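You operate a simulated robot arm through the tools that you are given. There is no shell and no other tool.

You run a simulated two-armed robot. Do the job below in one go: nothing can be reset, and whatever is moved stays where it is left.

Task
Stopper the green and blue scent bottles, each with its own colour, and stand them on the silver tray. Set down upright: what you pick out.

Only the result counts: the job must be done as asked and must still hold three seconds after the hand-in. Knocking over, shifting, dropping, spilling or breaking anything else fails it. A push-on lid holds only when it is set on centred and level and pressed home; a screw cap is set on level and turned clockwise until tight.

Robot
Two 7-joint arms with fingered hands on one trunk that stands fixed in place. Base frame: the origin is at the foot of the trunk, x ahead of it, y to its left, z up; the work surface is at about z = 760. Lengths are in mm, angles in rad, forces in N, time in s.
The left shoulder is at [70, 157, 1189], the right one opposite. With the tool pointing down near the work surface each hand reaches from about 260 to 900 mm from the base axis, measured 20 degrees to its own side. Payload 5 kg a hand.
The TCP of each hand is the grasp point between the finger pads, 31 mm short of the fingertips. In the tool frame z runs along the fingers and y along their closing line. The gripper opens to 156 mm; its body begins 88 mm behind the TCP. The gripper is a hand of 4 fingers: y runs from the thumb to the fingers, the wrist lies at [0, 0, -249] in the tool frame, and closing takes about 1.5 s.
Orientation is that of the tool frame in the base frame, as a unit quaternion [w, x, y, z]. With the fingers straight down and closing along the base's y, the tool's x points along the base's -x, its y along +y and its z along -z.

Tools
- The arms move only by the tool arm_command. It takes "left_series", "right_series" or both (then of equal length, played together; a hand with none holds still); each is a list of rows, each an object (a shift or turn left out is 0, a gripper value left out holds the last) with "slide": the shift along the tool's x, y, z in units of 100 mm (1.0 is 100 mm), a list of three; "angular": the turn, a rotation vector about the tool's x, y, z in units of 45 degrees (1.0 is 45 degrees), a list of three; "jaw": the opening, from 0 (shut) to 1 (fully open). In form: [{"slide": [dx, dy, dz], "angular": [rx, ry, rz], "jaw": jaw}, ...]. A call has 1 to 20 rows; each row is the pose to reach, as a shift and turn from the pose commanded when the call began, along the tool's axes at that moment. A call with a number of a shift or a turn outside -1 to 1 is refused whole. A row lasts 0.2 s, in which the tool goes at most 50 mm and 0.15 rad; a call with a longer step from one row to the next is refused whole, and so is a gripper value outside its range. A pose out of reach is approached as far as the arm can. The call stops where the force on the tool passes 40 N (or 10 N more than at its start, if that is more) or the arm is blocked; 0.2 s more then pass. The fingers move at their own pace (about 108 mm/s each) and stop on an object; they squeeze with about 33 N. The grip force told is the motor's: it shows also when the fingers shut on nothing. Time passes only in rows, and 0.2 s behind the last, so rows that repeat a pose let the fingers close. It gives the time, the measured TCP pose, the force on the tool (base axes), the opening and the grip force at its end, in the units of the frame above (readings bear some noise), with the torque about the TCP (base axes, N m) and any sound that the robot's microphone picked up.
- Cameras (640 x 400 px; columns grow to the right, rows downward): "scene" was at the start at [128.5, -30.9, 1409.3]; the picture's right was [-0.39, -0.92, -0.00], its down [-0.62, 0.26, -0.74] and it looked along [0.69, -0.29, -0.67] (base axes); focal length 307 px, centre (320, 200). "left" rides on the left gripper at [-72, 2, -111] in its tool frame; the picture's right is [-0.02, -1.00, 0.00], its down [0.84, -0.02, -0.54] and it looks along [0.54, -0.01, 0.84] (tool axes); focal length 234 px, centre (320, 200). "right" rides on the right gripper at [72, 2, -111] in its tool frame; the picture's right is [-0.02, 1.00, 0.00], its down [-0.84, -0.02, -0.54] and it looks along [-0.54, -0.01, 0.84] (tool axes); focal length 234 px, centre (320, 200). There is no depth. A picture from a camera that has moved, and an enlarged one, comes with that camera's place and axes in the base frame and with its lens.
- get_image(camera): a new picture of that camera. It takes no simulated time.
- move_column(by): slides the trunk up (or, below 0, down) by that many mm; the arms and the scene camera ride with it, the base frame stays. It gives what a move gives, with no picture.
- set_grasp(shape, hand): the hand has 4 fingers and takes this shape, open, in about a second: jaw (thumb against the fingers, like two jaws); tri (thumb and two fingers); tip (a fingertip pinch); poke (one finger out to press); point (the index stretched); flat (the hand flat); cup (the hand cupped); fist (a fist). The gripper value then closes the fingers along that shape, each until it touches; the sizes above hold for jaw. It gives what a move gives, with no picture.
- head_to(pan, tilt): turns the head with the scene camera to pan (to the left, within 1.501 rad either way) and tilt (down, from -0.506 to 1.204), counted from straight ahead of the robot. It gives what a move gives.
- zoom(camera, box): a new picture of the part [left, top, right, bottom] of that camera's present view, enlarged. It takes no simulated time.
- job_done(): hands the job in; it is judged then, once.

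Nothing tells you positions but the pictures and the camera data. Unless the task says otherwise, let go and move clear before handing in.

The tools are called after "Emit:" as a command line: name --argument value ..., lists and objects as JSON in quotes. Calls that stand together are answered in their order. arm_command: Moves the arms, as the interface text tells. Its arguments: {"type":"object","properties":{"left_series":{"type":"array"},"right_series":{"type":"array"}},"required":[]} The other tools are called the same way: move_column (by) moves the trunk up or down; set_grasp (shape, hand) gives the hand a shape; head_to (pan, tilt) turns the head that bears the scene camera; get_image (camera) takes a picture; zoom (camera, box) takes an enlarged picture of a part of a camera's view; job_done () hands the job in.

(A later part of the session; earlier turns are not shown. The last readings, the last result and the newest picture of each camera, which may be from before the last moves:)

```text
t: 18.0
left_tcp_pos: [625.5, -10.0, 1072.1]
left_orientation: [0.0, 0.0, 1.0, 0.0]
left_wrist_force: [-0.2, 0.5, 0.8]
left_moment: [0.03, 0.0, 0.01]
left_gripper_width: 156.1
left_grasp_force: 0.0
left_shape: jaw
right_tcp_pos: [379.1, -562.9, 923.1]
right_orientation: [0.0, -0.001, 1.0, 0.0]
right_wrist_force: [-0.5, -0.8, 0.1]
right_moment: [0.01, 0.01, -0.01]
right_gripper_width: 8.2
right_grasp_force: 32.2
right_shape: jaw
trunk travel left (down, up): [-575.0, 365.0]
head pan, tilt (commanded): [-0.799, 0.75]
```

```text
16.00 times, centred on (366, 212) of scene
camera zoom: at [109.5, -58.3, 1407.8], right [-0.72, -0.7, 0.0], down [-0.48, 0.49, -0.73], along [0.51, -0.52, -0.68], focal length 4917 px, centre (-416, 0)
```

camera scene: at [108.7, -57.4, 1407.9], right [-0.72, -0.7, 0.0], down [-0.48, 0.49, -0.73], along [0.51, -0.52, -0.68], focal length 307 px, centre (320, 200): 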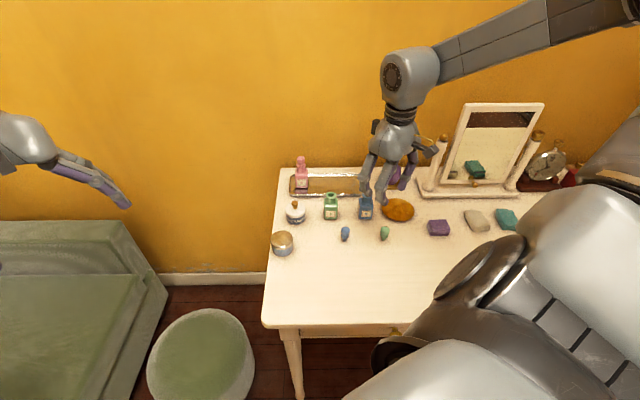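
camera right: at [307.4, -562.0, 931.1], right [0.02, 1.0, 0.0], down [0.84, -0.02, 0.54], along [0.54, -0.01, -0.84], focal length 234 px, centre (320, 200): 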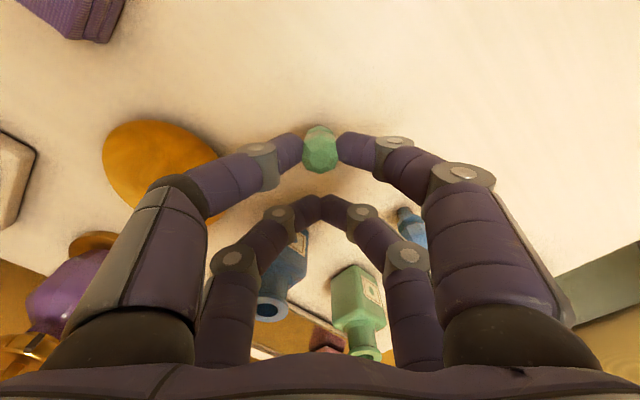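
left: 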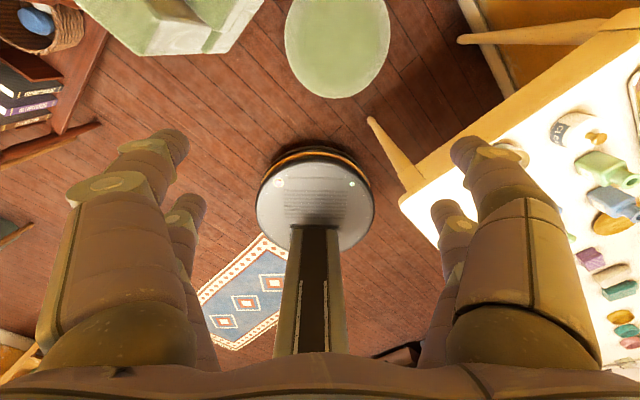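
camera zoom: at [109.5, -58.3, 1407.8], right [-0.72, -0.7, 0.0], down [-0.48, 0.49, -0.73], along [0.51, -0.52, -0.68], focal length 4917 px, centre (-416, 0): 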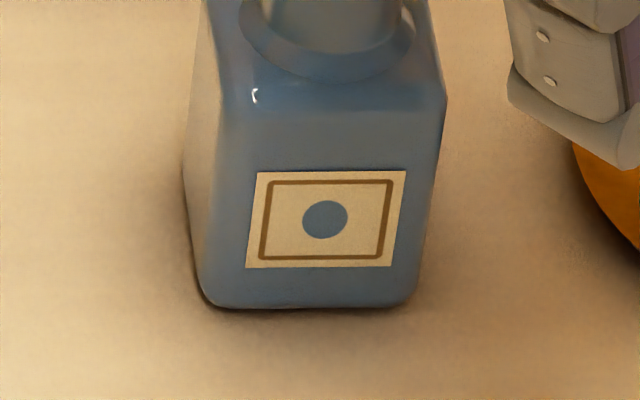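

The green rim is near (527, -533, 838) with a hole about 16 mm wide, and the plug is about 12–13 mm. I'll carry the stopper over the bottle with clearance above the rims.

Emit:
arm_command --right_series '[{"slide": [0.0, 0.0, -0.1]}, {"slide": [-0.25, 0.08, -0.1]}, {"slide": [-0.5, 0.16, -0.1]}, {"slide": [-0.75, 0.24, -0.1]}, {"slide": [-1.0, 0.3, -0.1]}, {"slide": [-1.0, 0.3, -0.1]}]'

Emit:
arm_command --right_series '[{"slide": [-0.25, 0.0, 0.0]}, {"slide": [-0.5, 0.0, 0.0]}, {"slide": [-0.66, 0.0, 0.0]}, {"slide": [-0.66, 0.0, 0.0]}, {"slide": [-0.66, 0.0, 0.0]}]'

Emit:
get_image --camera "right"

Emit:
get_image --camera "scene"

Emit:
zoom --camera "scene" --box '[299, 165, 363, 205]'

Emit:
zoom --camera "right" --box '[264, 100, 376, 170]'

```text
t: 19.4
left_tcp_pos: [624.9, -9.4, 1072.7]
left_orientation: [-0.001, 0.001, 1.0, 0.0]
left_wrist_force: [-0.6, -0.4, 0.2]
left_moment: [0.01, -0.02, -0.04]
left_gripper_width: 156.0
left_grasp_force: 0.0
left_shape: jaw
right_tcp_pos: [478.3, -534.0, 930.3]
right_orientation: [0.0, -0.001, 1.0, 0.001]
right_wrist_force: [-0.1, -0.1, -0.7]
right_moment: [0.02, -0.04, 0.02]
right_gripper_width: 7.6
right_grasp_force: 33.4
right_shape: jaw
trunk travel left (down, up): [-575.0, 365.0]
head pan, tilt (commanded): [-0.799, 0.75]
```

```text
t: 20.6
left_tcp_pos: [625.5, -8.6, 1072.9]
left_orientation: [-0.001, 0.0, 1.0, 0.0]
left_wrist_force: [-0.8, 0.3, 0.3]
left_moment: [0.0, 0.02, -0.04]
left_gripper_width: 156.0
left_grasp_force: 0.0
left_shape: jaw
right_tcp_pos: [545.4, -533.9, 930.9]
right_orientation: [0.0, 0.0, 1.0, 0.0]
right_wrist_force: [0.3, 0.1, -0.7]
right_moment: [-0.03, -0.03, -0.01]
right_gripper_width: 7.6
right_grasp_force: 32.8
right_shape: jaw
trunk travel left (down, up): [-575.0, 365.0]
head pan, tilt (commanded): [-0.799, 0.75]
```

```text
taken
camera right: at [473.7, -531.8, 1041.3], right [0.02, 1.0, 0.0], down [0.84, -0.02, 0.54], along [0.54, -0.01, -0.84], focal length 234 px, centre (320, 200)
```

right: 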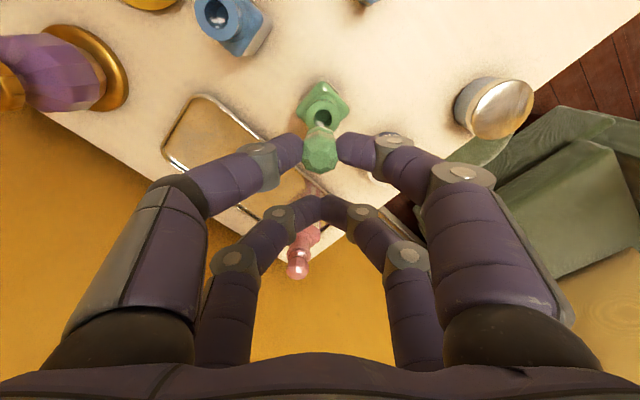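

```text
taken
camera scene: at [109.3, -57.8, 1407.8], right [-0.72, -0.7, 0.0], down [-0.48, 0.49, -0.73], along [0.51, -0.52, -0.68], focal length 307 px, centre (320, 200)
```

scene: 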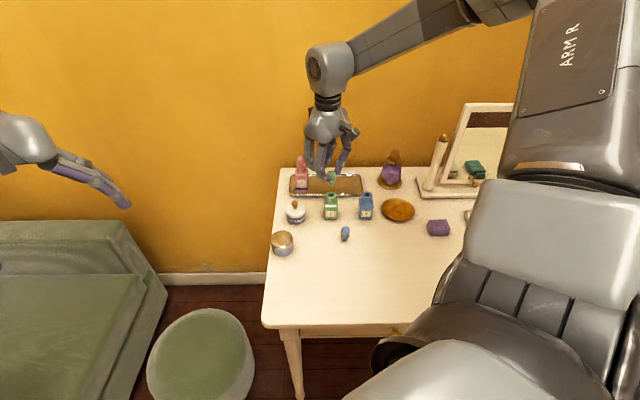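

```text
10.00 times, centred on (331, 185) of scene
camera zoom: at [109.3, -57.8, 1407.8], right [-0.72, -0.7, 0.0], down [-0.48, 0.49, -0.73], along [0.51, -0.52, -0.68], focal length 3073 px, centre (210, 350)
```

zoom: 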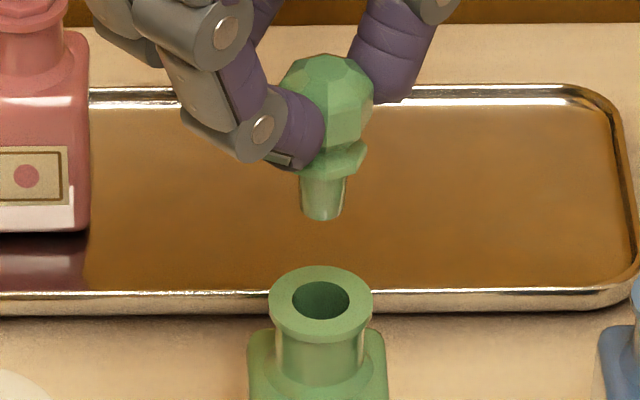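

```text
5.71 times, centred on (320, 135) of right
camera zoom: at [473.7, -531.8, 1041.3], right [0.02, 1.0, 0.0], down [0.84, -0.02, 0.54], along [0.54, -0.01, -0.84], focal length 1338 px, centre (320, 571)
```

zoom: 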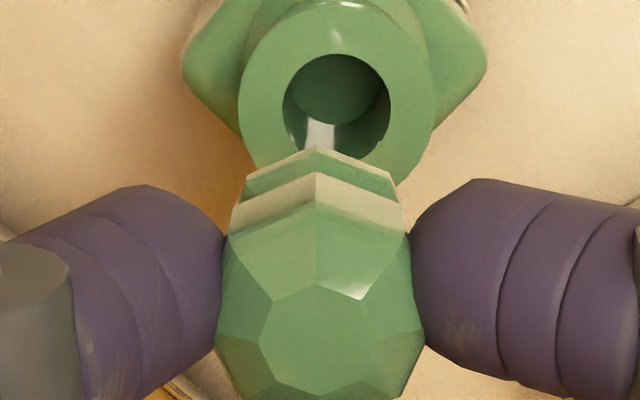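

The stopper hangs just above the green bottle, about 2–3 mm off-centre. I'll zoom tighter to check its tilt and refine the offset.

Emit:
zoom --camera "scene" --box '[315, 166, 347, 186]'

Emit:
zoom --camera "scene" --box '[315, 184, 347, 204]'

Emit:
zoom --camera "right" --box '[296, 95, 344, 125]'

Emit:
zoom --camera "right" --box '[296, 145, 344, 175]'

```text
16.00 times, centred on (331, 176) of scene
camera zoom: at [109.3, -57.8, 1407.8], right [-0.72, -0.7, 0.0], down [-0.48, 0.49, -0.73], along [0.51, -0.52, -0.68], focal length 4917 px, centre (144, 584)
```

zoom: 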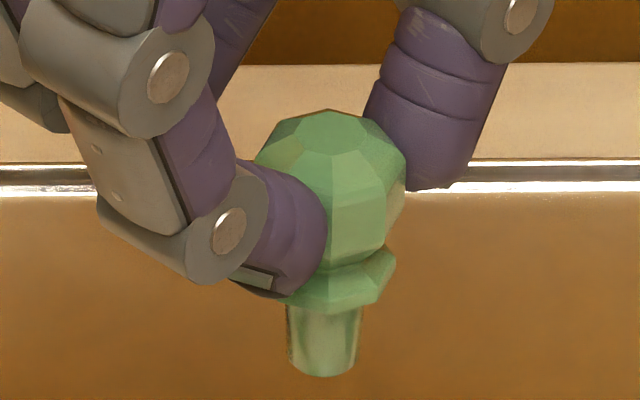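

```text
16.00 times, centred on (331, 194) of scene
camera zoom: at [109.3, -57.8, 1407.8], right [-0.72, -0.7, 0.0], down [-0.48, 0.49, -0.73], along [0.51, -0.52, -0.68], focal length 4917 px, centre (144, 296)
```

zoom: 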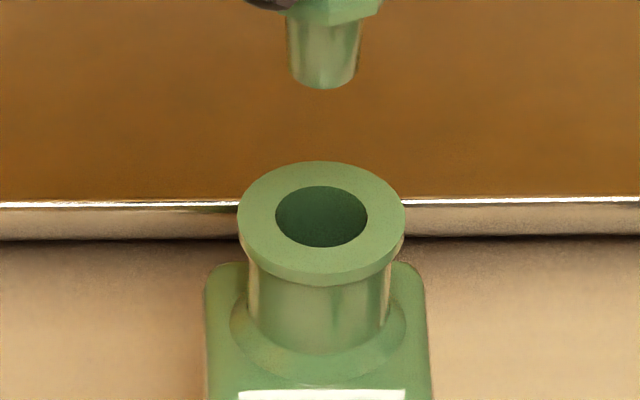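

```text
13.33 times, centred on (320, 110) of right
camera zoom: at [473.7, -531.8, 1041.3], right [0.02, 1.0, 0.0], down [0.84, -0.02, 0.54], along [0.54, -0.01, -0.84], focal length 3122 px, centre (320, 1400)
```

zoom: 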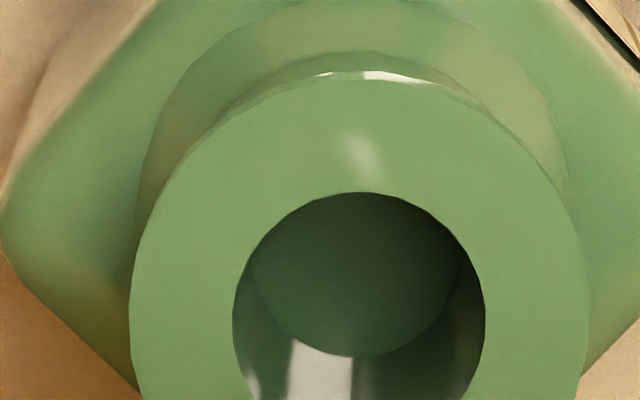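

```text
13.33 times, centred on (320, 160) of right
camera zoom: at [473.7, -531.8, 1041.3], right [0.02, 1.0, 0.0], down [0.84, -0.02, 0.54], along [0.54, -0.01, -0.84], focal length 3122 px, centre (320, 733)
```

zoom: 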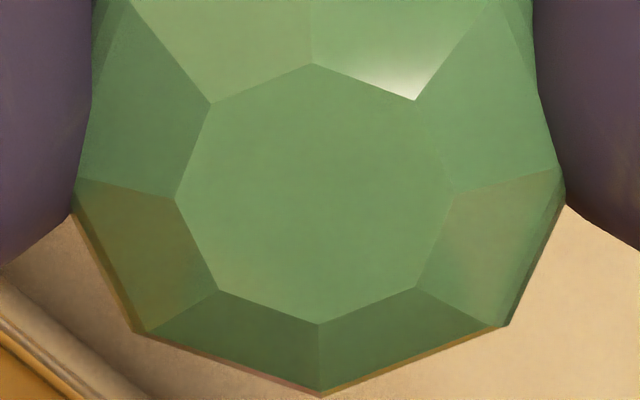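

From both views, the stopper hangs level and needs about (-2.9, +2.8) mm to be over the hole. The gap is about 30 mm. I'll shift it, lower 20 mm and check again.

Emit:
arm_command --right_series '[{"slide": [0.029, 0.028, 0.0]}, {"slide": [0.029, 0.028, 0.1]}, {"slide": [0.029, 0.028, 0.2]}, {"slide": [0.029, 0.028, 0.2]}, {"slide": [0.029, 0.028, 0.2]}]'

Emit:
zoom --camera "scene" --box '[315, 180, 347, 200]'

Emit:
zoom --camera "right" --box '[264, 110, 376, 180]'

Emit:
get_image --camera "right"

```text
t: 21.8
left_tcp_pos: [625.7, -10.1, 1071.4]
left_orientation: [0.0, 0.0, 1.0, 0.0]
left_wrist_force: [0.1, 0.0, -0.4]
left_moment: [-0.03, 0.03, -0.01]
left_gripper_width: 156.0
left_grasp_force: 0.1
left_shape: jaw
right_tcp_pos: [542.2, -531.6, 910.5]
right_orientation: [0.001, 0.001, 1.0, 0.0]
right_wrist_force: [-0.1, 0.2, -1.1]
right_moment: [0.0, 0.02, 0.01]
right_gripper_width: 7.7
right_grasp_force: 33.0
right_shape: jaw
trunk travel left (down, up): [-575.0, 365.0]
head pan, tilt (commanded): [-0.799, 0.75]
```

```text
16.00 times, centred on (331, 190) of scene
camera zoom: at [109.5, -58.1, 1407.8], right [-0.72, -0.7, 0.0], down [-0.48, 0.49, -0.73], along [0.51, -0.52, -0.68], focal length 4917 px, centre (144, 360)
```

zoom: 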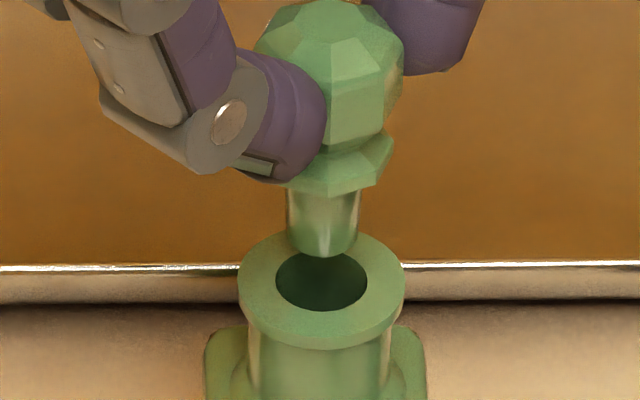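

```text
5.71 times, centred on (320, 145) of right
camera zoom: at [471.0, -529.5, 1021.1], right [0.02, 1.0, 0.0], down [0.84, -0.02, 0.54], along [0.54, -0.01, -0.84], focal length 1338 px, centre (320, 514)
```

zoom: 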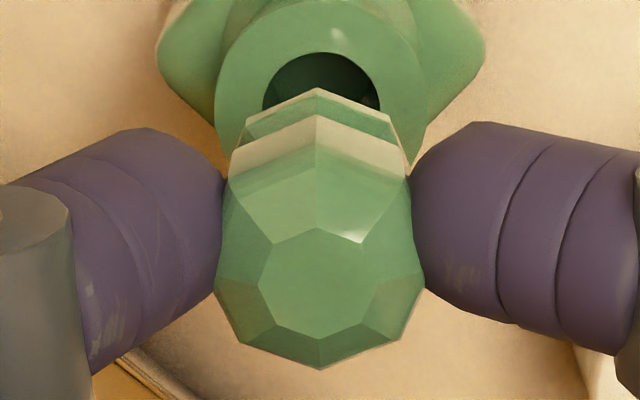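

```text
taken
camera right: at [471.0, -529.5, 1021.1], right [0.02, 1.0, 0.0], down [0.84, -0.02, 0.54], along [0.54, -0.01, -0.84], focal length 234 px, centre (320, 200)
```

right: 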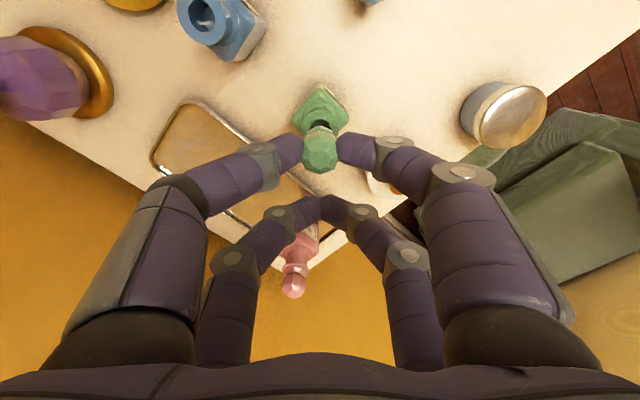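

The plug is about 10 mm above the hole and within about 0.5 mm of centre. I'll make a tiny correction and lower it so the plug starts into the neck, watching the force.

Emit:
arm_command --right_series '[{"slide": [0.003, 0.002, 0.04]}, {"slide": [0.003, 0.002, 0.08]}, {"slide": [0.003, 0.002, 0.12]}, {"slide": [0.003, 0.002, 0.16]}, {"slide": [0.003, 0.002, 0.16]}]'

Emit:
zoom --camera "scene" --box '[315, 180, 347, 200]'

Emit:
zoom --camera "right" --box '[264, 110, 376, 180]'

```text
t: 23.0
left_tcp_pos: [625.1, -8.8, 1072.6]
left_orientation: [0.0, 0.0, 1.0, 0.0]
left_wrist_force: [0.2, -0.7, 0.1]
left_moment: [-0.03, 0.01, 0.0]
left_gripper_width: 155.8
left_grasp_force: 0.1
left_shape: jaw
right_tcp_pos: [542.2, -530.8, 894.9]
right_orientation: [0.001, 0.0, 1.0, 0.0]
right_wrist_force: [0.5, 0.3, -0.3]
right_moment: [0.0, 0.01, -0.01]
right_gripper_width: 7.9
right_grasp_force: 33.2
right_shape: jaw
trunk travel left (down, up): [-575.0, 365.0]
head pan, tilt (commanded): [-0.799, 0.75]
```

```text
16.00 times, centred on (331, 190) of scene
camera zoom: at [109.2, -57.9, 1407.8], right [-0.72, -0.7, 0.0], down [-0.48, 0.49, -0.73], along [0.51, -0.52, -0.68], focal length 4917 px, centre (144, 360)
```

zoom: 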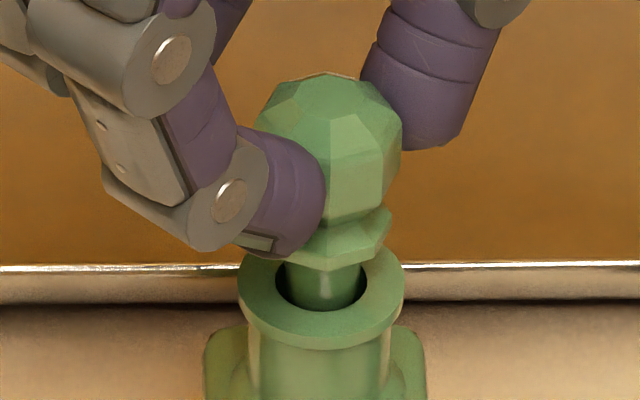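

```text
5.71 times, centred on (320, 145) of right
camera zoom: at [470.2, -529.0, 1005.4], right [0.02, 1.0, 0.0], down [0.84, -0.02, 0.54], along [0.54, -0.01, -0.84], focal length 1338 px, centre (320, 514)
```

zoom: 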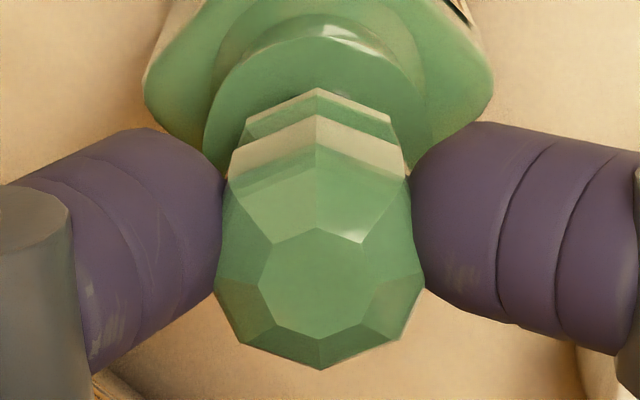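

The plug is entering the neck cleanly with no side force. I'll keep pushing down in small steps until it seats.

Emit:
arm_command --right_series '[{"slide": [0.0, 0.0, 0.03]}, {"slide": [0.0, 0.0, 0.06]}, {"slide": [0.0, 0.0, 0.08]}, {"slide": [0.0, 0.0, 0.1]}, {"slide": [0.0, 0.0, 0.115]}, {"slide": [0.0, 0.0, 0.13]}, {"slide": [0.0, 0.0, 0.14]}, {"slide": [0.0, 0.0, 0.15]}]'

Emit:
zoom --camera "scene" --box '[315, 180, 347, 200]'

Emit:
zoom --camera "right" --box '[264, 110, 376, 180]'

```text
t: 24.8
left_tcp_pos: [624.6, -9.5, 1072.9]
left_orientation: [0.0, 0.0, 1.0, 0.0]
left_wrist_force: [0.6, 0.8, 0.1]
left_moment: [-0.03, 0.0, -0.03]
left_gripper_width: 155.7
left_grasp_force: 0.0
left_shape: jaw
right_tcp_pos: [541.9, -531.3, 881.4]
right_orientation: [0.0, 0.0, 1.0, -0.001]
right_wrist_force: [-0.5, -0.9, 10.1]
right_moment: [-0.09, 0.16, 0.04]
right_gripper_width: 8.2
right_grasp_force: 33.1
right_shape: jaw
trunk travel left (down, up): [-575.0, 365.0]
head pan, tilt (commanded): [-0.799, 0.75]
```

```text
16.00 times, centred on (331, 190) of scene
camera zoom: at [108.2, -57.1, 1408.1], right [-0.72, -0.7, 0.0], down [-0.47, 0.49, -0.73], along [0.51, -0.52, -0.68], focal length 4917 px, centre (144, 360)
```

zoom: 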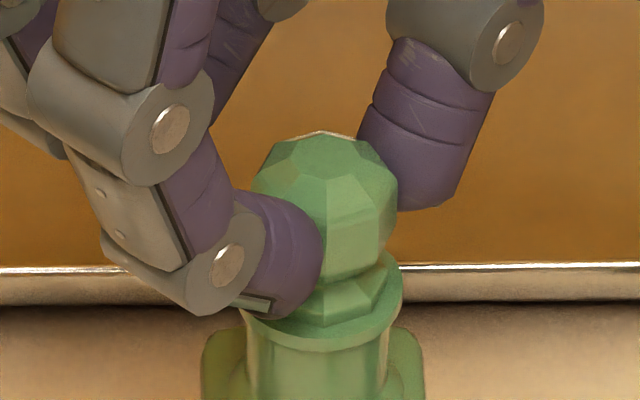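

```text
5.71 times, centred on (320, 145) of right
camera zoom: at [469.9, -528.9, 991.8], right [0.02, 1.0, 0.0], down [0.84, -0.02, 0.55], along [0.55, -0.01, -0.84], focal length 1338 px, centre (320, 514)
```

zoom: 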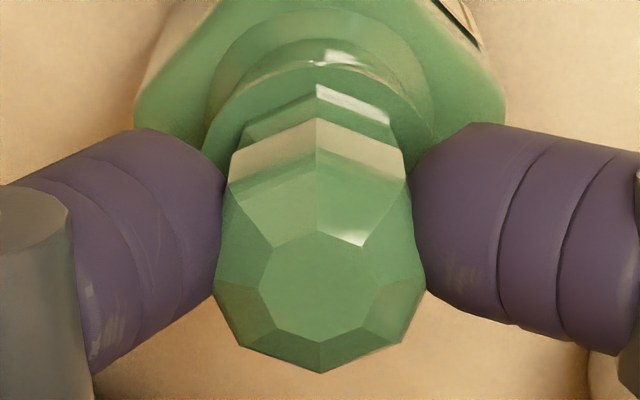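

The collar has reached the rim with about 10 N of push. I'll press further to seat it fully.

Emit:
arm_command --right_series '[{"slide": [0.0, 0.0, 0.01]}, {"slide": [0.0, 0.0, 0.02]}, {"slide": [0.0, 0.0, 0.03]}, {"slide": [0.0, 0.0, 0.04]}, {"slide": [0.0, 0.0, 0.05]}, {"slide": [0.0, 0.0, 0.06]}]'

Emit:
zoom --camera "scene" --box '[315, 180, 347, 200]'

Emit:
zoom --camera "right" --box '[264, 110, 376, 180]'

```text
t: 26.1
left_tcp_pos: [623.3, -9.3, 1072.6]
left_orientation: [0.002, 0.0, 1.0, 0.0]
left_wrist_force: [-1.3, -0.2, -0.6]
left_moment: [0.0, 0.03, 0.03]
left_gripper_width: 156.0
left_grasp_force: 0.1
left_shape: jaw
right_tcp_pos: [543.6, -529.0, 880.1]
right_orientation: [0.003, 0.0, 1.0, -0.002]
right_wrist_force: [-6.4, 0.2, 24.7]
right_moment: [-0.05, 0.67, 0.01]
right_gripper_width: 10.7
right_grasp_force: 32.8
right_shape: jaw
trunk travel left (down, up): [-575.0, 365.0]
head pan, tilt (commanded): [-0.799, 0.75]
stopped in row 6 (right hand): the force on the tool passed its limit at 41 N (the readings are from after the stop); the commanded pose is now the measured one
```

```text
16.00 times, centred on (331, 190) of scene
camera zoom: at [106.8, -56.1, 1407.9], right [-0.72, -0.7, 0.0], down [-0.47, 0.49, -0.73], along [0.51, -0.53, -0.68], focal length 4917 px, centre (144, 360)
```

zoom: 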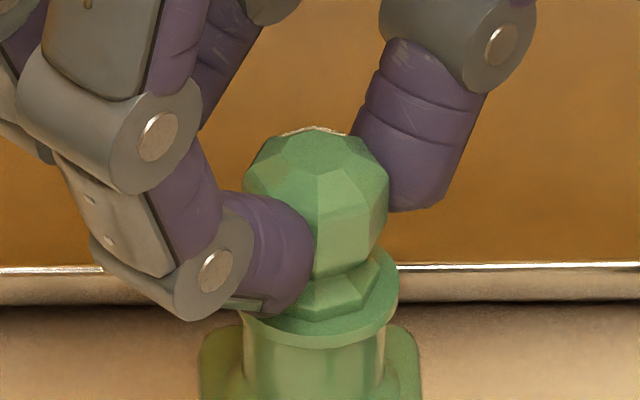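

```text
5.71 times, centred on (320, 145) of right
camera zoom: at [470.8, -527.9, 989.6], right [0.02, 1.0, 0.0], down [0.83, -0.02, 0.55], along [0.55, -0.02, -0.83], focal length 1338 px, centre (320, 514)
```

zoom: 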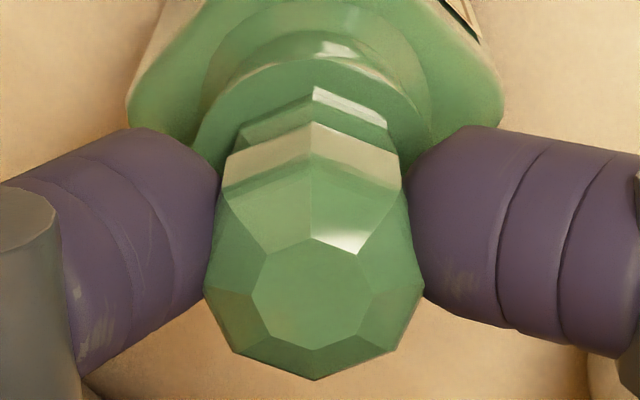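

The force hit its 40 N limit. I'll compare the seat with the already stoppered pink bottle to judge whether it is home.

Emit:
zoom --camera "scene" --box '[284, 150, 324, 175]'

Emit:
zoom --camera "scene" --box '[317, 182, 341, 197]'

```text
16.00 times, centred on (304, 162) of scene
camera zoom: at [106.8, -56.1, 1407.9], right [-0.72, -0.7, 0.0], down [-0.47, 0.49, -0.73], along [0.51, -0.53, -0.68], focal length 4917 px, centre (576, 800)
```

zoom: 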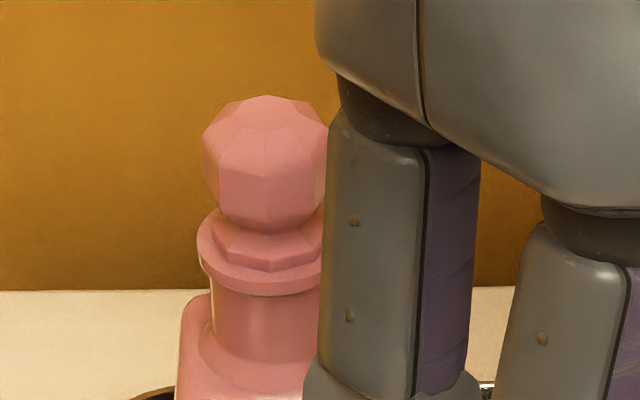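

```text
16.00 times, centred on (329, 190) of scene
camera zoom: at [106.8, -56.1, 1407.9], right [-0.72, -0.7, 0.0], down [-0.47, 0.49, -0.73], along [0.51, -0.53, -0.68], focal length 4917 px, centre (176, 368)
```

zoom: 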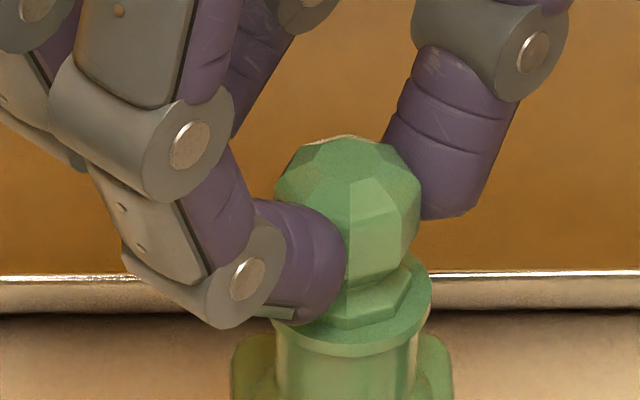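

The green collar sits on its rim just as the pink one does. I'll open the fingers gently and look at the stopper on its own.

Emit:
arm_command --right_series '[{"slide": [0.0, 0.0, -0.01], "jaw": 0.1}, {"slide": [0.0, 0.0, -0.01], "jaw": 0.2}, {"slide": [0.0, 0.0, -0.01], "jaw": 0.3}, {"slide": [0.0, 0.0, -0.01], "jaw": 0.3}, {"slide": [0.0, 0.0, -0.01], "jaw": 0.3}]'

Emit:
zoom --camera "scene" --box '[315, 180, 347, 200]'

Emit:
zoom --camera "right" --box '[264, 110, 376, 180]'

```text
t: 27.3
left_tcp_pos: [626.0, -9.7, 1071.6]
left_orientation: [0.001, 0.0, 1.0, 0.0]
left_wrist_force: [-0.1, -0.1, -0.8]
left_moment: [0.04, 0.01, -0.03]
left_gripper_width: 155.9
left_grasp_force: 0.2
left_shape: jaw
right_tcp_pos: [542.5, -531.0, 876.3]
right_orientation: [0.002, 0.001, 1.0, -0.001]
right_wrist_force: [0.3, -1.2, 0.2]
right_moment: [-0.01, -0.01, -0.01]
right_gripper_width: 46.2
right_grasp_force: 0.1
right_shape: jaw
trunk travel left (down, up): [-575.0, 365.0]
head pan, tilt (commanded): [-0.799, 0.75]
```

```text
16.00 times, centred on (331, 190) of scene
camera zoom: at [109.2, -57.9, 1407.8], right [-0.72, -0.7, 0.0], down [-0.48, 0.49, -0.73], along [0.51, -0.52, -0.68], focal length 4917 px, centre (144, 360)
```

zoom: 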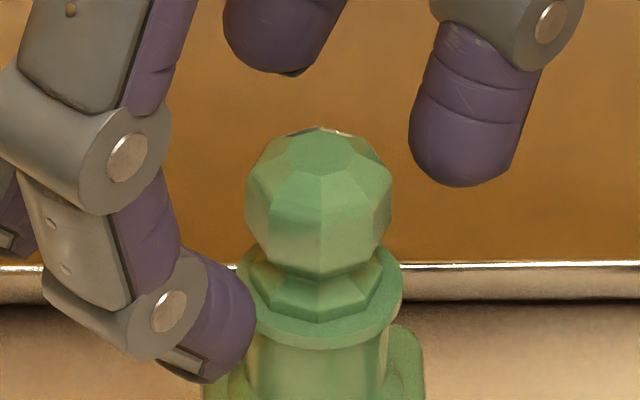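

```text
5.71 times, centred on (320, 145) of right
camera zoom: at [471.4, -529.1, 986.8], right [0.02, 1.0, 0.0], down [0.84, -0.02, 0.55], along [0.55, -0.01, -0.84], focal length 1338 px, centre (320, 514)
```

zoom: 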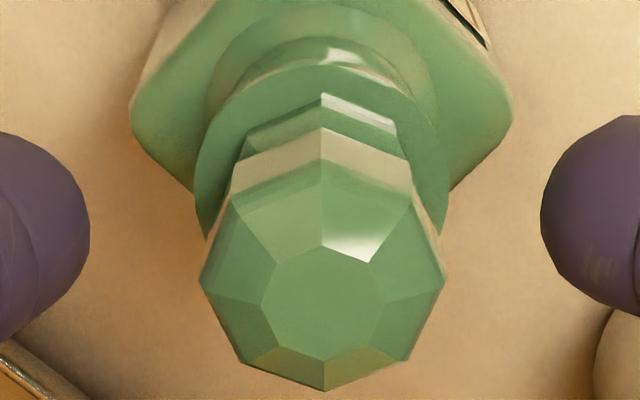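

The green stopper is seated level and centred, with the same height above its rim as the pink one. I'll lift clear and move over the blue stopper.

Emit:
arm_command --right_series '[{"slide": [0.0, 0.0, -0.2]}, {"slide": [0.0, 0.0, -0.5]}, {"slide": [0.0, 0.0, -0.75]}, {"slide": [0.3, 0.14, -0.75]}, {"slide": [0.6, 0.28, -0.75]}, {"slide": [0.9, 0.41, -0.75]}, {"slide": [0.9, 0.41, -0.75]}, {"slide": [0.9, 0.41, -0.75]}]'

Emit:
get_image --camera "right"

Emit:
zoom --camera "right" --box '[264, 80, 376, 150]'

Emit:
zoom --camera "scene" --box '[315, 180, 355, 205]'

Emit:
zoom --camera "scene" --box '[325, 220, 365, 245]'

```text
t: 29.1
left_tcp_pos: [624.3, -9.8, 1072.9]
left_orientation: [-0.001, 0.0, 1.0, 0.0]
left_wrist_force: [0.3, 0.1, -0.4]
left_moment: [-0.04, 0.01, -0.01]
left_gripper_width: 155.7
left_grasp_force: 0.1
left_shape: jaw
right_tcp_pos: [452.7, -490.0, 951.3]
right_orientation: [0.001, 0.0, 1.0, -0.001]
right_wrist_force: [-1.5, -0.1, 0.2]
right_moment: [-0.01, -0.01, -0.04]
right_gripper_width: 46.6
right_grasp_force: 0.0
right_shape: jaw
trunk travel left (down, up): [-575.0, 365.0]
head pan, tilt (commanded): [-0.799, 0.75]
```

```text
taken
camera right: at [380.5, -489.0, 1062.0], right [0.02, 1.0, 0.0], down [0.84, -0.02, 0.55], along [0.55, -0.01, -0.84], focal length 234 px, centre (320, 200)
```

right: 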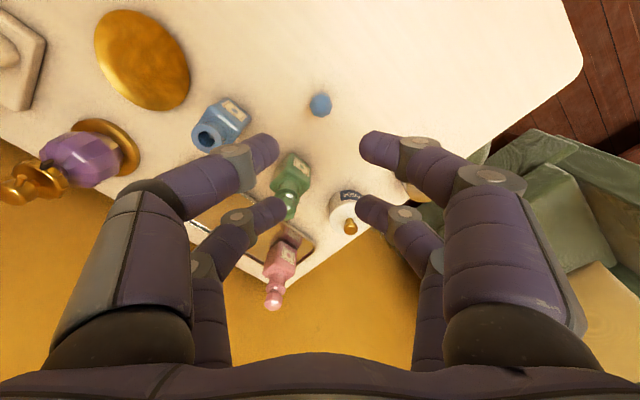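

```text
5.71 times, centred on (320, 115) of right
camera zoom: at [380.5, -489.0, 1062.0], right [0.02, 1.0, 0.0], down [0.84, -0.02, 0.55], along [0.55, -0.01, -0.84], focal length 1338 px, centre (320, 686)
```

zoom: 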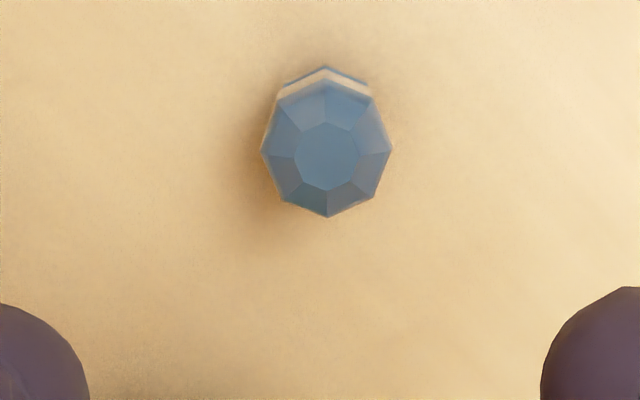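

```text
16.00 times, centred on (335, 192) of scene
camera zoom: at [109.0, -57.9, 1407.8], right [-0.72, -0.7, 0.0], down [-0.48, 0.49, -0.73], along [0.51, -0.52, -0.68], focal length 4917 px, centre (80, 320)
```

zoom: 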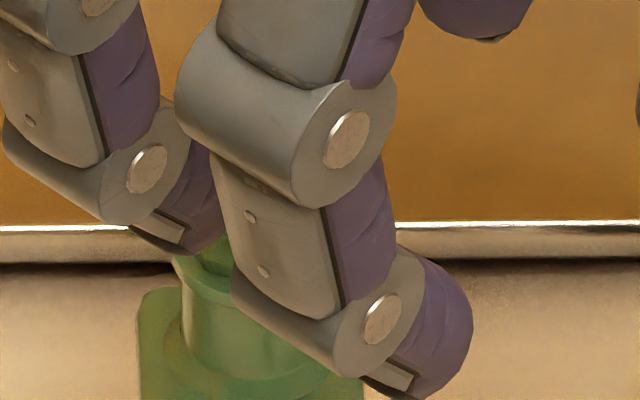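

```text
16.00 times, centred on (345, 232) of scene
camera zoom: at [109.0, -57.9, 1407.8], right [-0.72, -0.7, 0.0], down [-0.48, 0.49, -0.73], along [0.51, -0.52, -0.68], focal length 4917 px, centre (-80, -320)
```

zoom: 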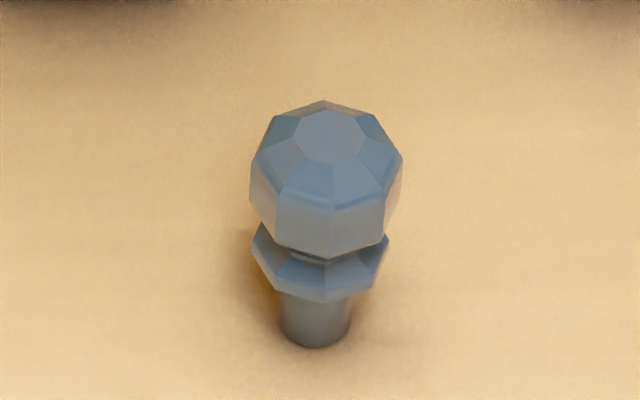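

The blue stopper stands at about (433.5, -488.7). I'll shift about 2 mm in y and descend to just above it.

Emit:
arm_command --right_series '[{"slide": [0.0, 0.019, 0.2], "jaw": 0.3}, {"slide": [0.0, 0.019, 0.5], "jaw": 0.3}, {"slide": [0.0, 0.019, 0.8], "jaw": 0.3}, {"slide": [0.0, 0.019, 0.98], "jaw": 0.3}, {"slide": [0.0, 0.019, 0.98], "jaw": 0.3}]'

Emit:
zoom --camera "right" --box '[264, 100, 376, 170]'

Emit:
get_image --camera "right"

Emit:
zoom --camera "scene" --box '[310, 190, 390, 240]'

```text
t: 30.3
left_tcp_pos: [625.6, -9.4, 1071.4]
left_orientation: [0.001, -0.001, 1.0, 0.0]
left_wrist_force: [-0.1, -0.4, -0.1]
left_moment: [-0.02, 0.0, -0.01]
left_gripper_width: 156.0
left_grasp_force: 0.1
left_shape: jaw
right_tcp_pos: [452.7, -488.0, 854.1]
right_orientation: [0.002, 0.0, 1.0, 0.0]
right_wrist_force: [-0.4, 0.4, 0.2]
right_moment: [-0.02, -0.02, 0.03]
right_gripper_width: 46.6
right_grasp_force: 0.0
right_shape: jaw
trunk travel left (down, up): [-575.0, 365.0]
head pan, tilt (commanded): [-0.799, 0.75]
```

```text
5.71 times, centred on (320, 135) of right
camera zoom: at [381.3, -486.2, 963.4], right [0.02, 1.0, 0.0], down [0.84, -0.02, 0.55], along [0.55, -0.01, -0.84], focal length 1338 px, centre (320, 571)
```

zoom: 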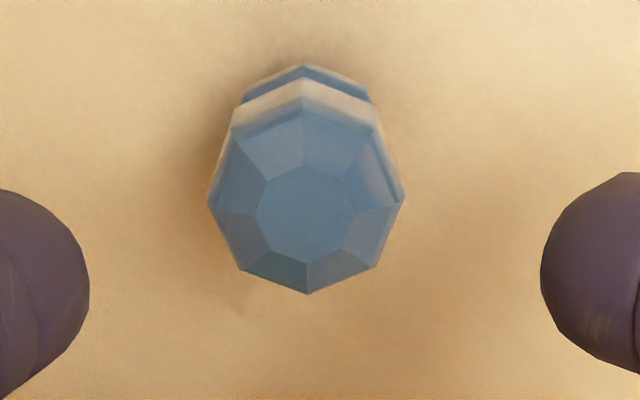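

```text
taken
camera right: at [381.3, -486.2, 963.4], right [0.02, 1.0, 0.0], down [0.84, -0.02, 0.55], along [0.55, -0.01, -0.84], focal length 234 px, centre (320, 200)
```

right: 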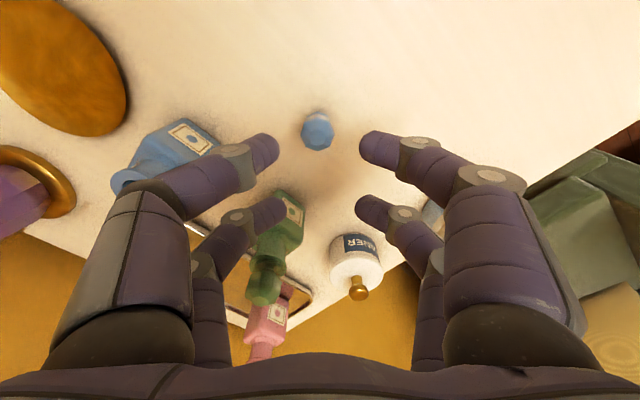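

```text
8.00 times, centred on (350, 215) of scene
camera zoom: at [108.8, -57.6, 1407.9], right [-0.72, -0.7, 0.0], down [-0.48, 0.49, -0.73], along [0.51, -0.52, -0.68], focal length 2459 px, centre (80, 80)
```

zoom: 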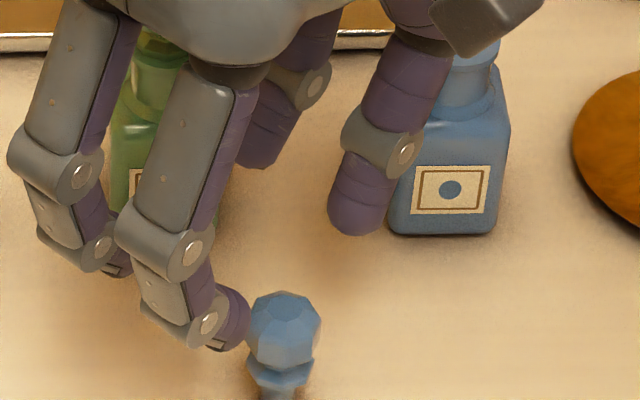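

The alignment needs about -1.6 mm in x and -0.9 mm in y. I'll descend to grip height with a slightly narrower opening and check before closing.

Emit:
arm_command --right_series '[{"slide": [0.016, -0.009, 0.05], "jaw": 0.27}, {"slide": [0.016, -0.009, 0.15], "jaw": 0.27}, {"slide": [0.016, -0.009, 0.25], "jaw": 0.27}, {"slide": [0.016, -0.009, 0.32], "jaw": 0.27}, {"slide": [0.016, -0.009, 0.32], "jaw": 0.27}]'

Emit:
zoom --camera "right" --box '[264, 120, 376, 190]'

Emit:
zoom --camera "scene" --box '[310, 200, 390, 250]'

```text
t: 31.5
left_tcp_pos: [625.6, -9.3, 1071.7]
left_orientation: [-0.001, 0.0, 1.0, -0.001]
left_wrist_force: [-0.1, 0.4, -0.4]
left_moment: [0.02, -0.02, 0.03]
left_gripper_width: 156.0
left_grasp_force: 0.0
left_shape: jaw
right_tcp_pos: [451.4, -488.2, 821.8]
right_orientation: [0.002, -0.001, 1.0, -0.001]
right_wrist_force: [0.1, 0.1, -0.8]
right_moment: [0.03, 0.03, -0.01]
right_gripper_width: 42.5
right_grasp_force: 0.1
right_shape: jaw
trunk travel left (down, up): [-575.0, 365.0]
head pan, tilt (commanded): [-0.799, 0.75]
```

```text
5.71 times, centred on (320, 155) of right
camera zoom: at [379.6, -486.9, 931.7], right [0.02, 1.0, 0.0], down [0.84, -0.02, 0.55], along [0.55, -0.01, -0.84], focal length 1338 px, centre (320, 457)
```

zoom: 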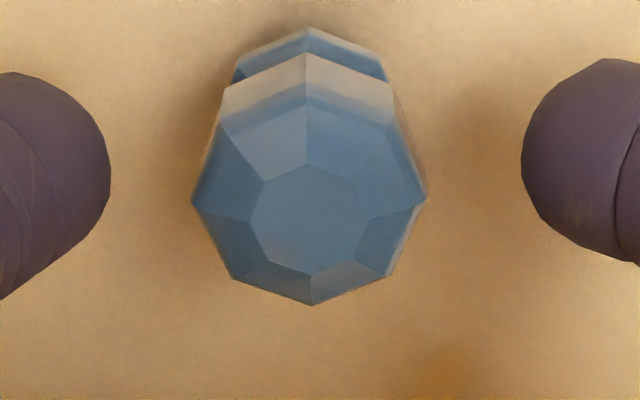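

```text
8.00 times, centred on (350, 225) of scene
camera zoom: at [109.2, -57.8, 1407.8], right [-0.72, -0.7, 0.0], down [-0.48, 0.49, -0.73], along [0.51, -0.52, -0.68], focal length 2459 px, centre (80, 0)
```

zoom: 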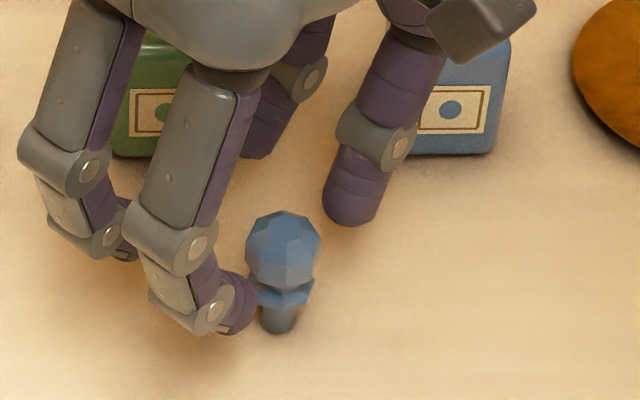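

A final trim of about 1 mm in y will make the fingers meet the knob evenly. Then I'll close.

Emit:
arm_command --right_series '[{"slide": [0.005, -0.011, 0.0], "jaw": 0.27}, {"slide": [0.005, -0.011, 0.0], "jaw": 0.2}, {"slide": [0.005, -0.011, 0.0], "jaw": 0.15}, {"slide": [0.005, -0.011, 0.0], "jaw": 0.1}, {"slide": [0.005, -0.011, 0.0], "jaw": 0.0}, {"slide": [0.005, -0.011, 0.0], "jaw": 0.0}, {"slide": [0.005, -0.011, 0.0], "jaw": 0.0}, {"slide": [0.005, -0.011, 0.0], "jaw": 0.0}]'

Emit:
zoom --camera "right" --box '[264, 120, 376, 190]'

Emit:
zoom --camera "scene" --box '[310, 200, 390, 250]'

```text
t: 33.3
left_tcp_pos: [623.9, -9.9, 1073.2]
left_orientation: [0.0, -0.001, 1.0, -0.001]
left_wrist_force: [0.3, 0.3, -0.2]
left_moment: [-0.01, 0.01, -0.02]
left_gripper_width: 156.2
left_grasp_force: 0.0
left_shape: jaw
right_tcp_pos: [451.3, -489.5, 821.6]
right_orientation: [0.001, 0.0, 1.0, -0.001]
right_wrist_force: [0.3, -0.1, -0.5]
right_moment: [-0.01, 0.0, 0.0]
right_gripper_width: 7.0
right_grasp_force: 32.5
right_shape: jaw
trunk travel left (down, up): [-575.0, 365.0]
head pan, tilt (commanded): [-0.799, 0.75]
```

```text
5.71 times, centred on (320, 155) of right
camera zoom: at [379.3, -488.3, 931.8], right [0.02, 1.0, 0.0], down [0.84, -0.02, 0.55], along [0.55, -0.01, -0.84], focal length 1338 px, centre (320, 457)
```

zoom: 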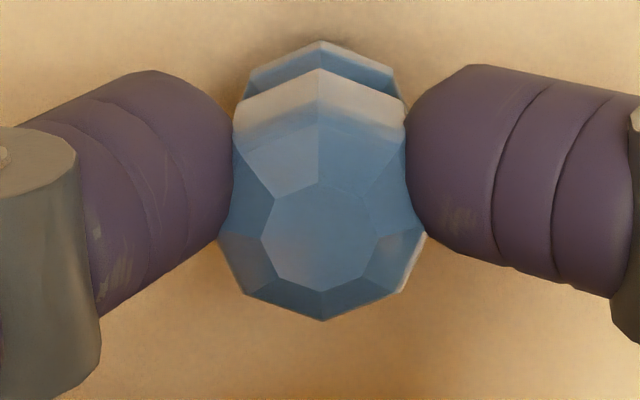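

```text
8.00 times, centred on (350, 225) of scene
camera zoom: at [109.2, -57.9, 1407.8], right [-0.72, -0.7, 0.0], down [-0.48, 0.49, -0.73], along [0.51, -0.52, -0.68], focal length 2459 px, centre (80, 0)
```

zoom: 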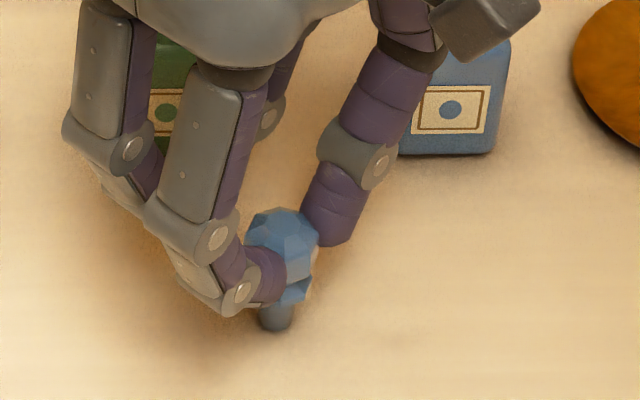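

The blue stopper is gripped. I'll lift it and check that it hangs level.

Emit:
arm_command --right_series '[{"slide": [0.0, 0.0, -0.05]}, {"slide": [0.0, 0.0, -0.2]}, {"slide": [0.0, 0.0, -0.4]}, {"slide": [0.0, 0.0, -0.6]}, {"slide": [0.0, 0.0, -0.8]}, {"slide": [0.0, 0.0, -1.0]}, {"slide": [0.0, 0.0, -1.0]}]'

Emit:
zoom --camera "right" --box '[264, 120, 376, 190]'

Emit:
zoom --camera "scene" --box '[320, 180, 376, 215]'

Emit:
zoom --camera "scene" --box '[350, 187, 382, 207]'

Emit:
zoom --camera "scene" --box '[346, 200, 386, 225]'

```text
t: 34.9
left_tcp_pos: [625.4, -9.9, 1071.7]
left_orientation: [0.0, 0.0, 1.0, 0.0]
left_wrist_force: [0.3, -0.2, -0.4]
left_moment: [0.02, 0.02, 0.01]
left_gripper_width: 155.8
left_grasp_force: 0.0
left_shape: jaw
right_tcp_pos: [450.6, -490.0, 921.8]
right_orientation: [0.001, 0.0, 1.0, 0.0]
right_wrist_force: [0.0, 0.6, 0.0]
right_moment: [-0.02, -0.03, 0.0]
right_gripper_width: 6.7
right_grasp_force: 33.1
right_shape: jaw
trunk travel left (down, up): [-575.0, 365.0]
head pan, tilt (commanded): [-0.799, 0.75]
```

```text
5.71 times, centred on (320, 155) of right
camera zoom: at [378.8, -489.0, 1031.5], right [0.02, 1.0, 0.0], down [0.84, -0.02, 0.55], along [0.55, -0.01, -0.84], focal length 1338 px, centre (320, 457)
```

zoom: 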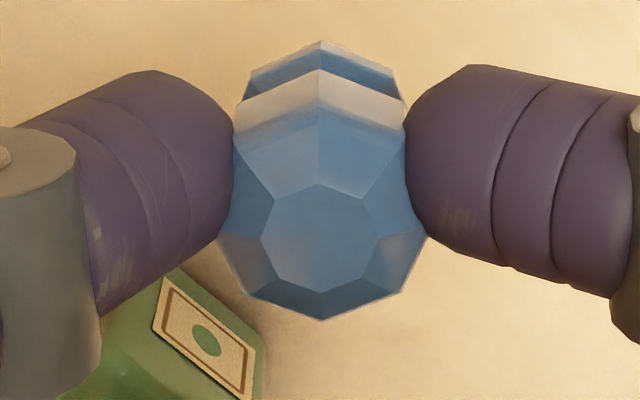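

```text
11.43 times, centred on (348, 198) of scene
camera zoom: at [109.6, -58.3, 1407.8], right [-0.72, -0.7, 0.0], down [-0.48, 0.49, -0.73], along [0.51, -0.52, -0.68], focal length 3512 px, centre (0, 229)
```

zoom: 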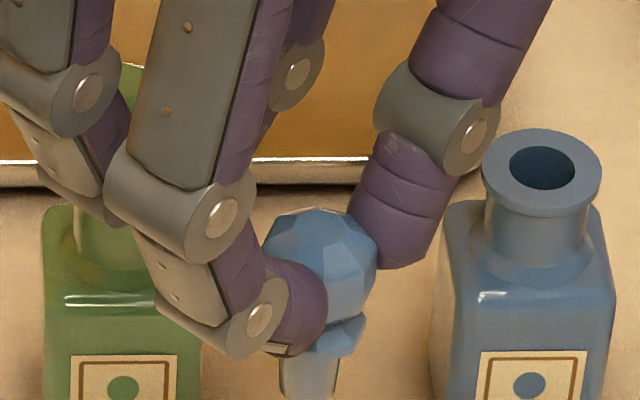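

```text
16.00 times, centred on (366, 197) of scene
camera zoom: at [109.6, -58.3, 1407.8], right [-0.72, -0.7, 0.0], down [-0.48, 0.49, -0.73], along [0.51, -0.52, -0.68], focal length 4917 px, centre (-416, 248)
```

zoom: 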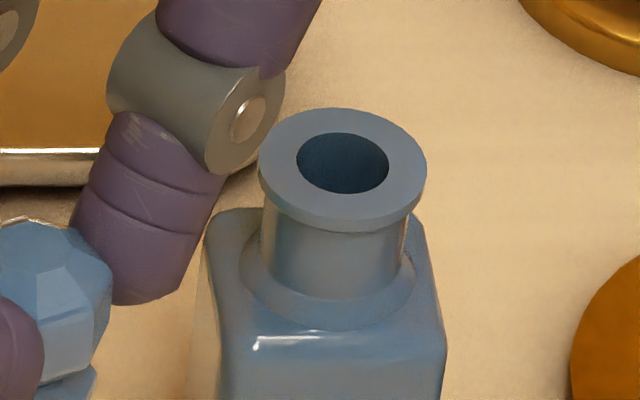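

```text
16.00 times, centred on (366, 212) of scene
camera zoom: at [109.6, -58.3, 1407.8], right [-0.72, -0.7, 0.0], down [-0.48, 0.49, -0.73], along [0.51, -0.52, -0.68], focal length 4917 px, centre (-416, 0)
```

zoom: 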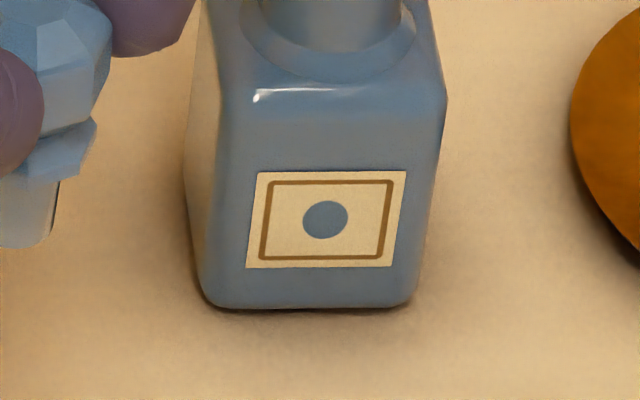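

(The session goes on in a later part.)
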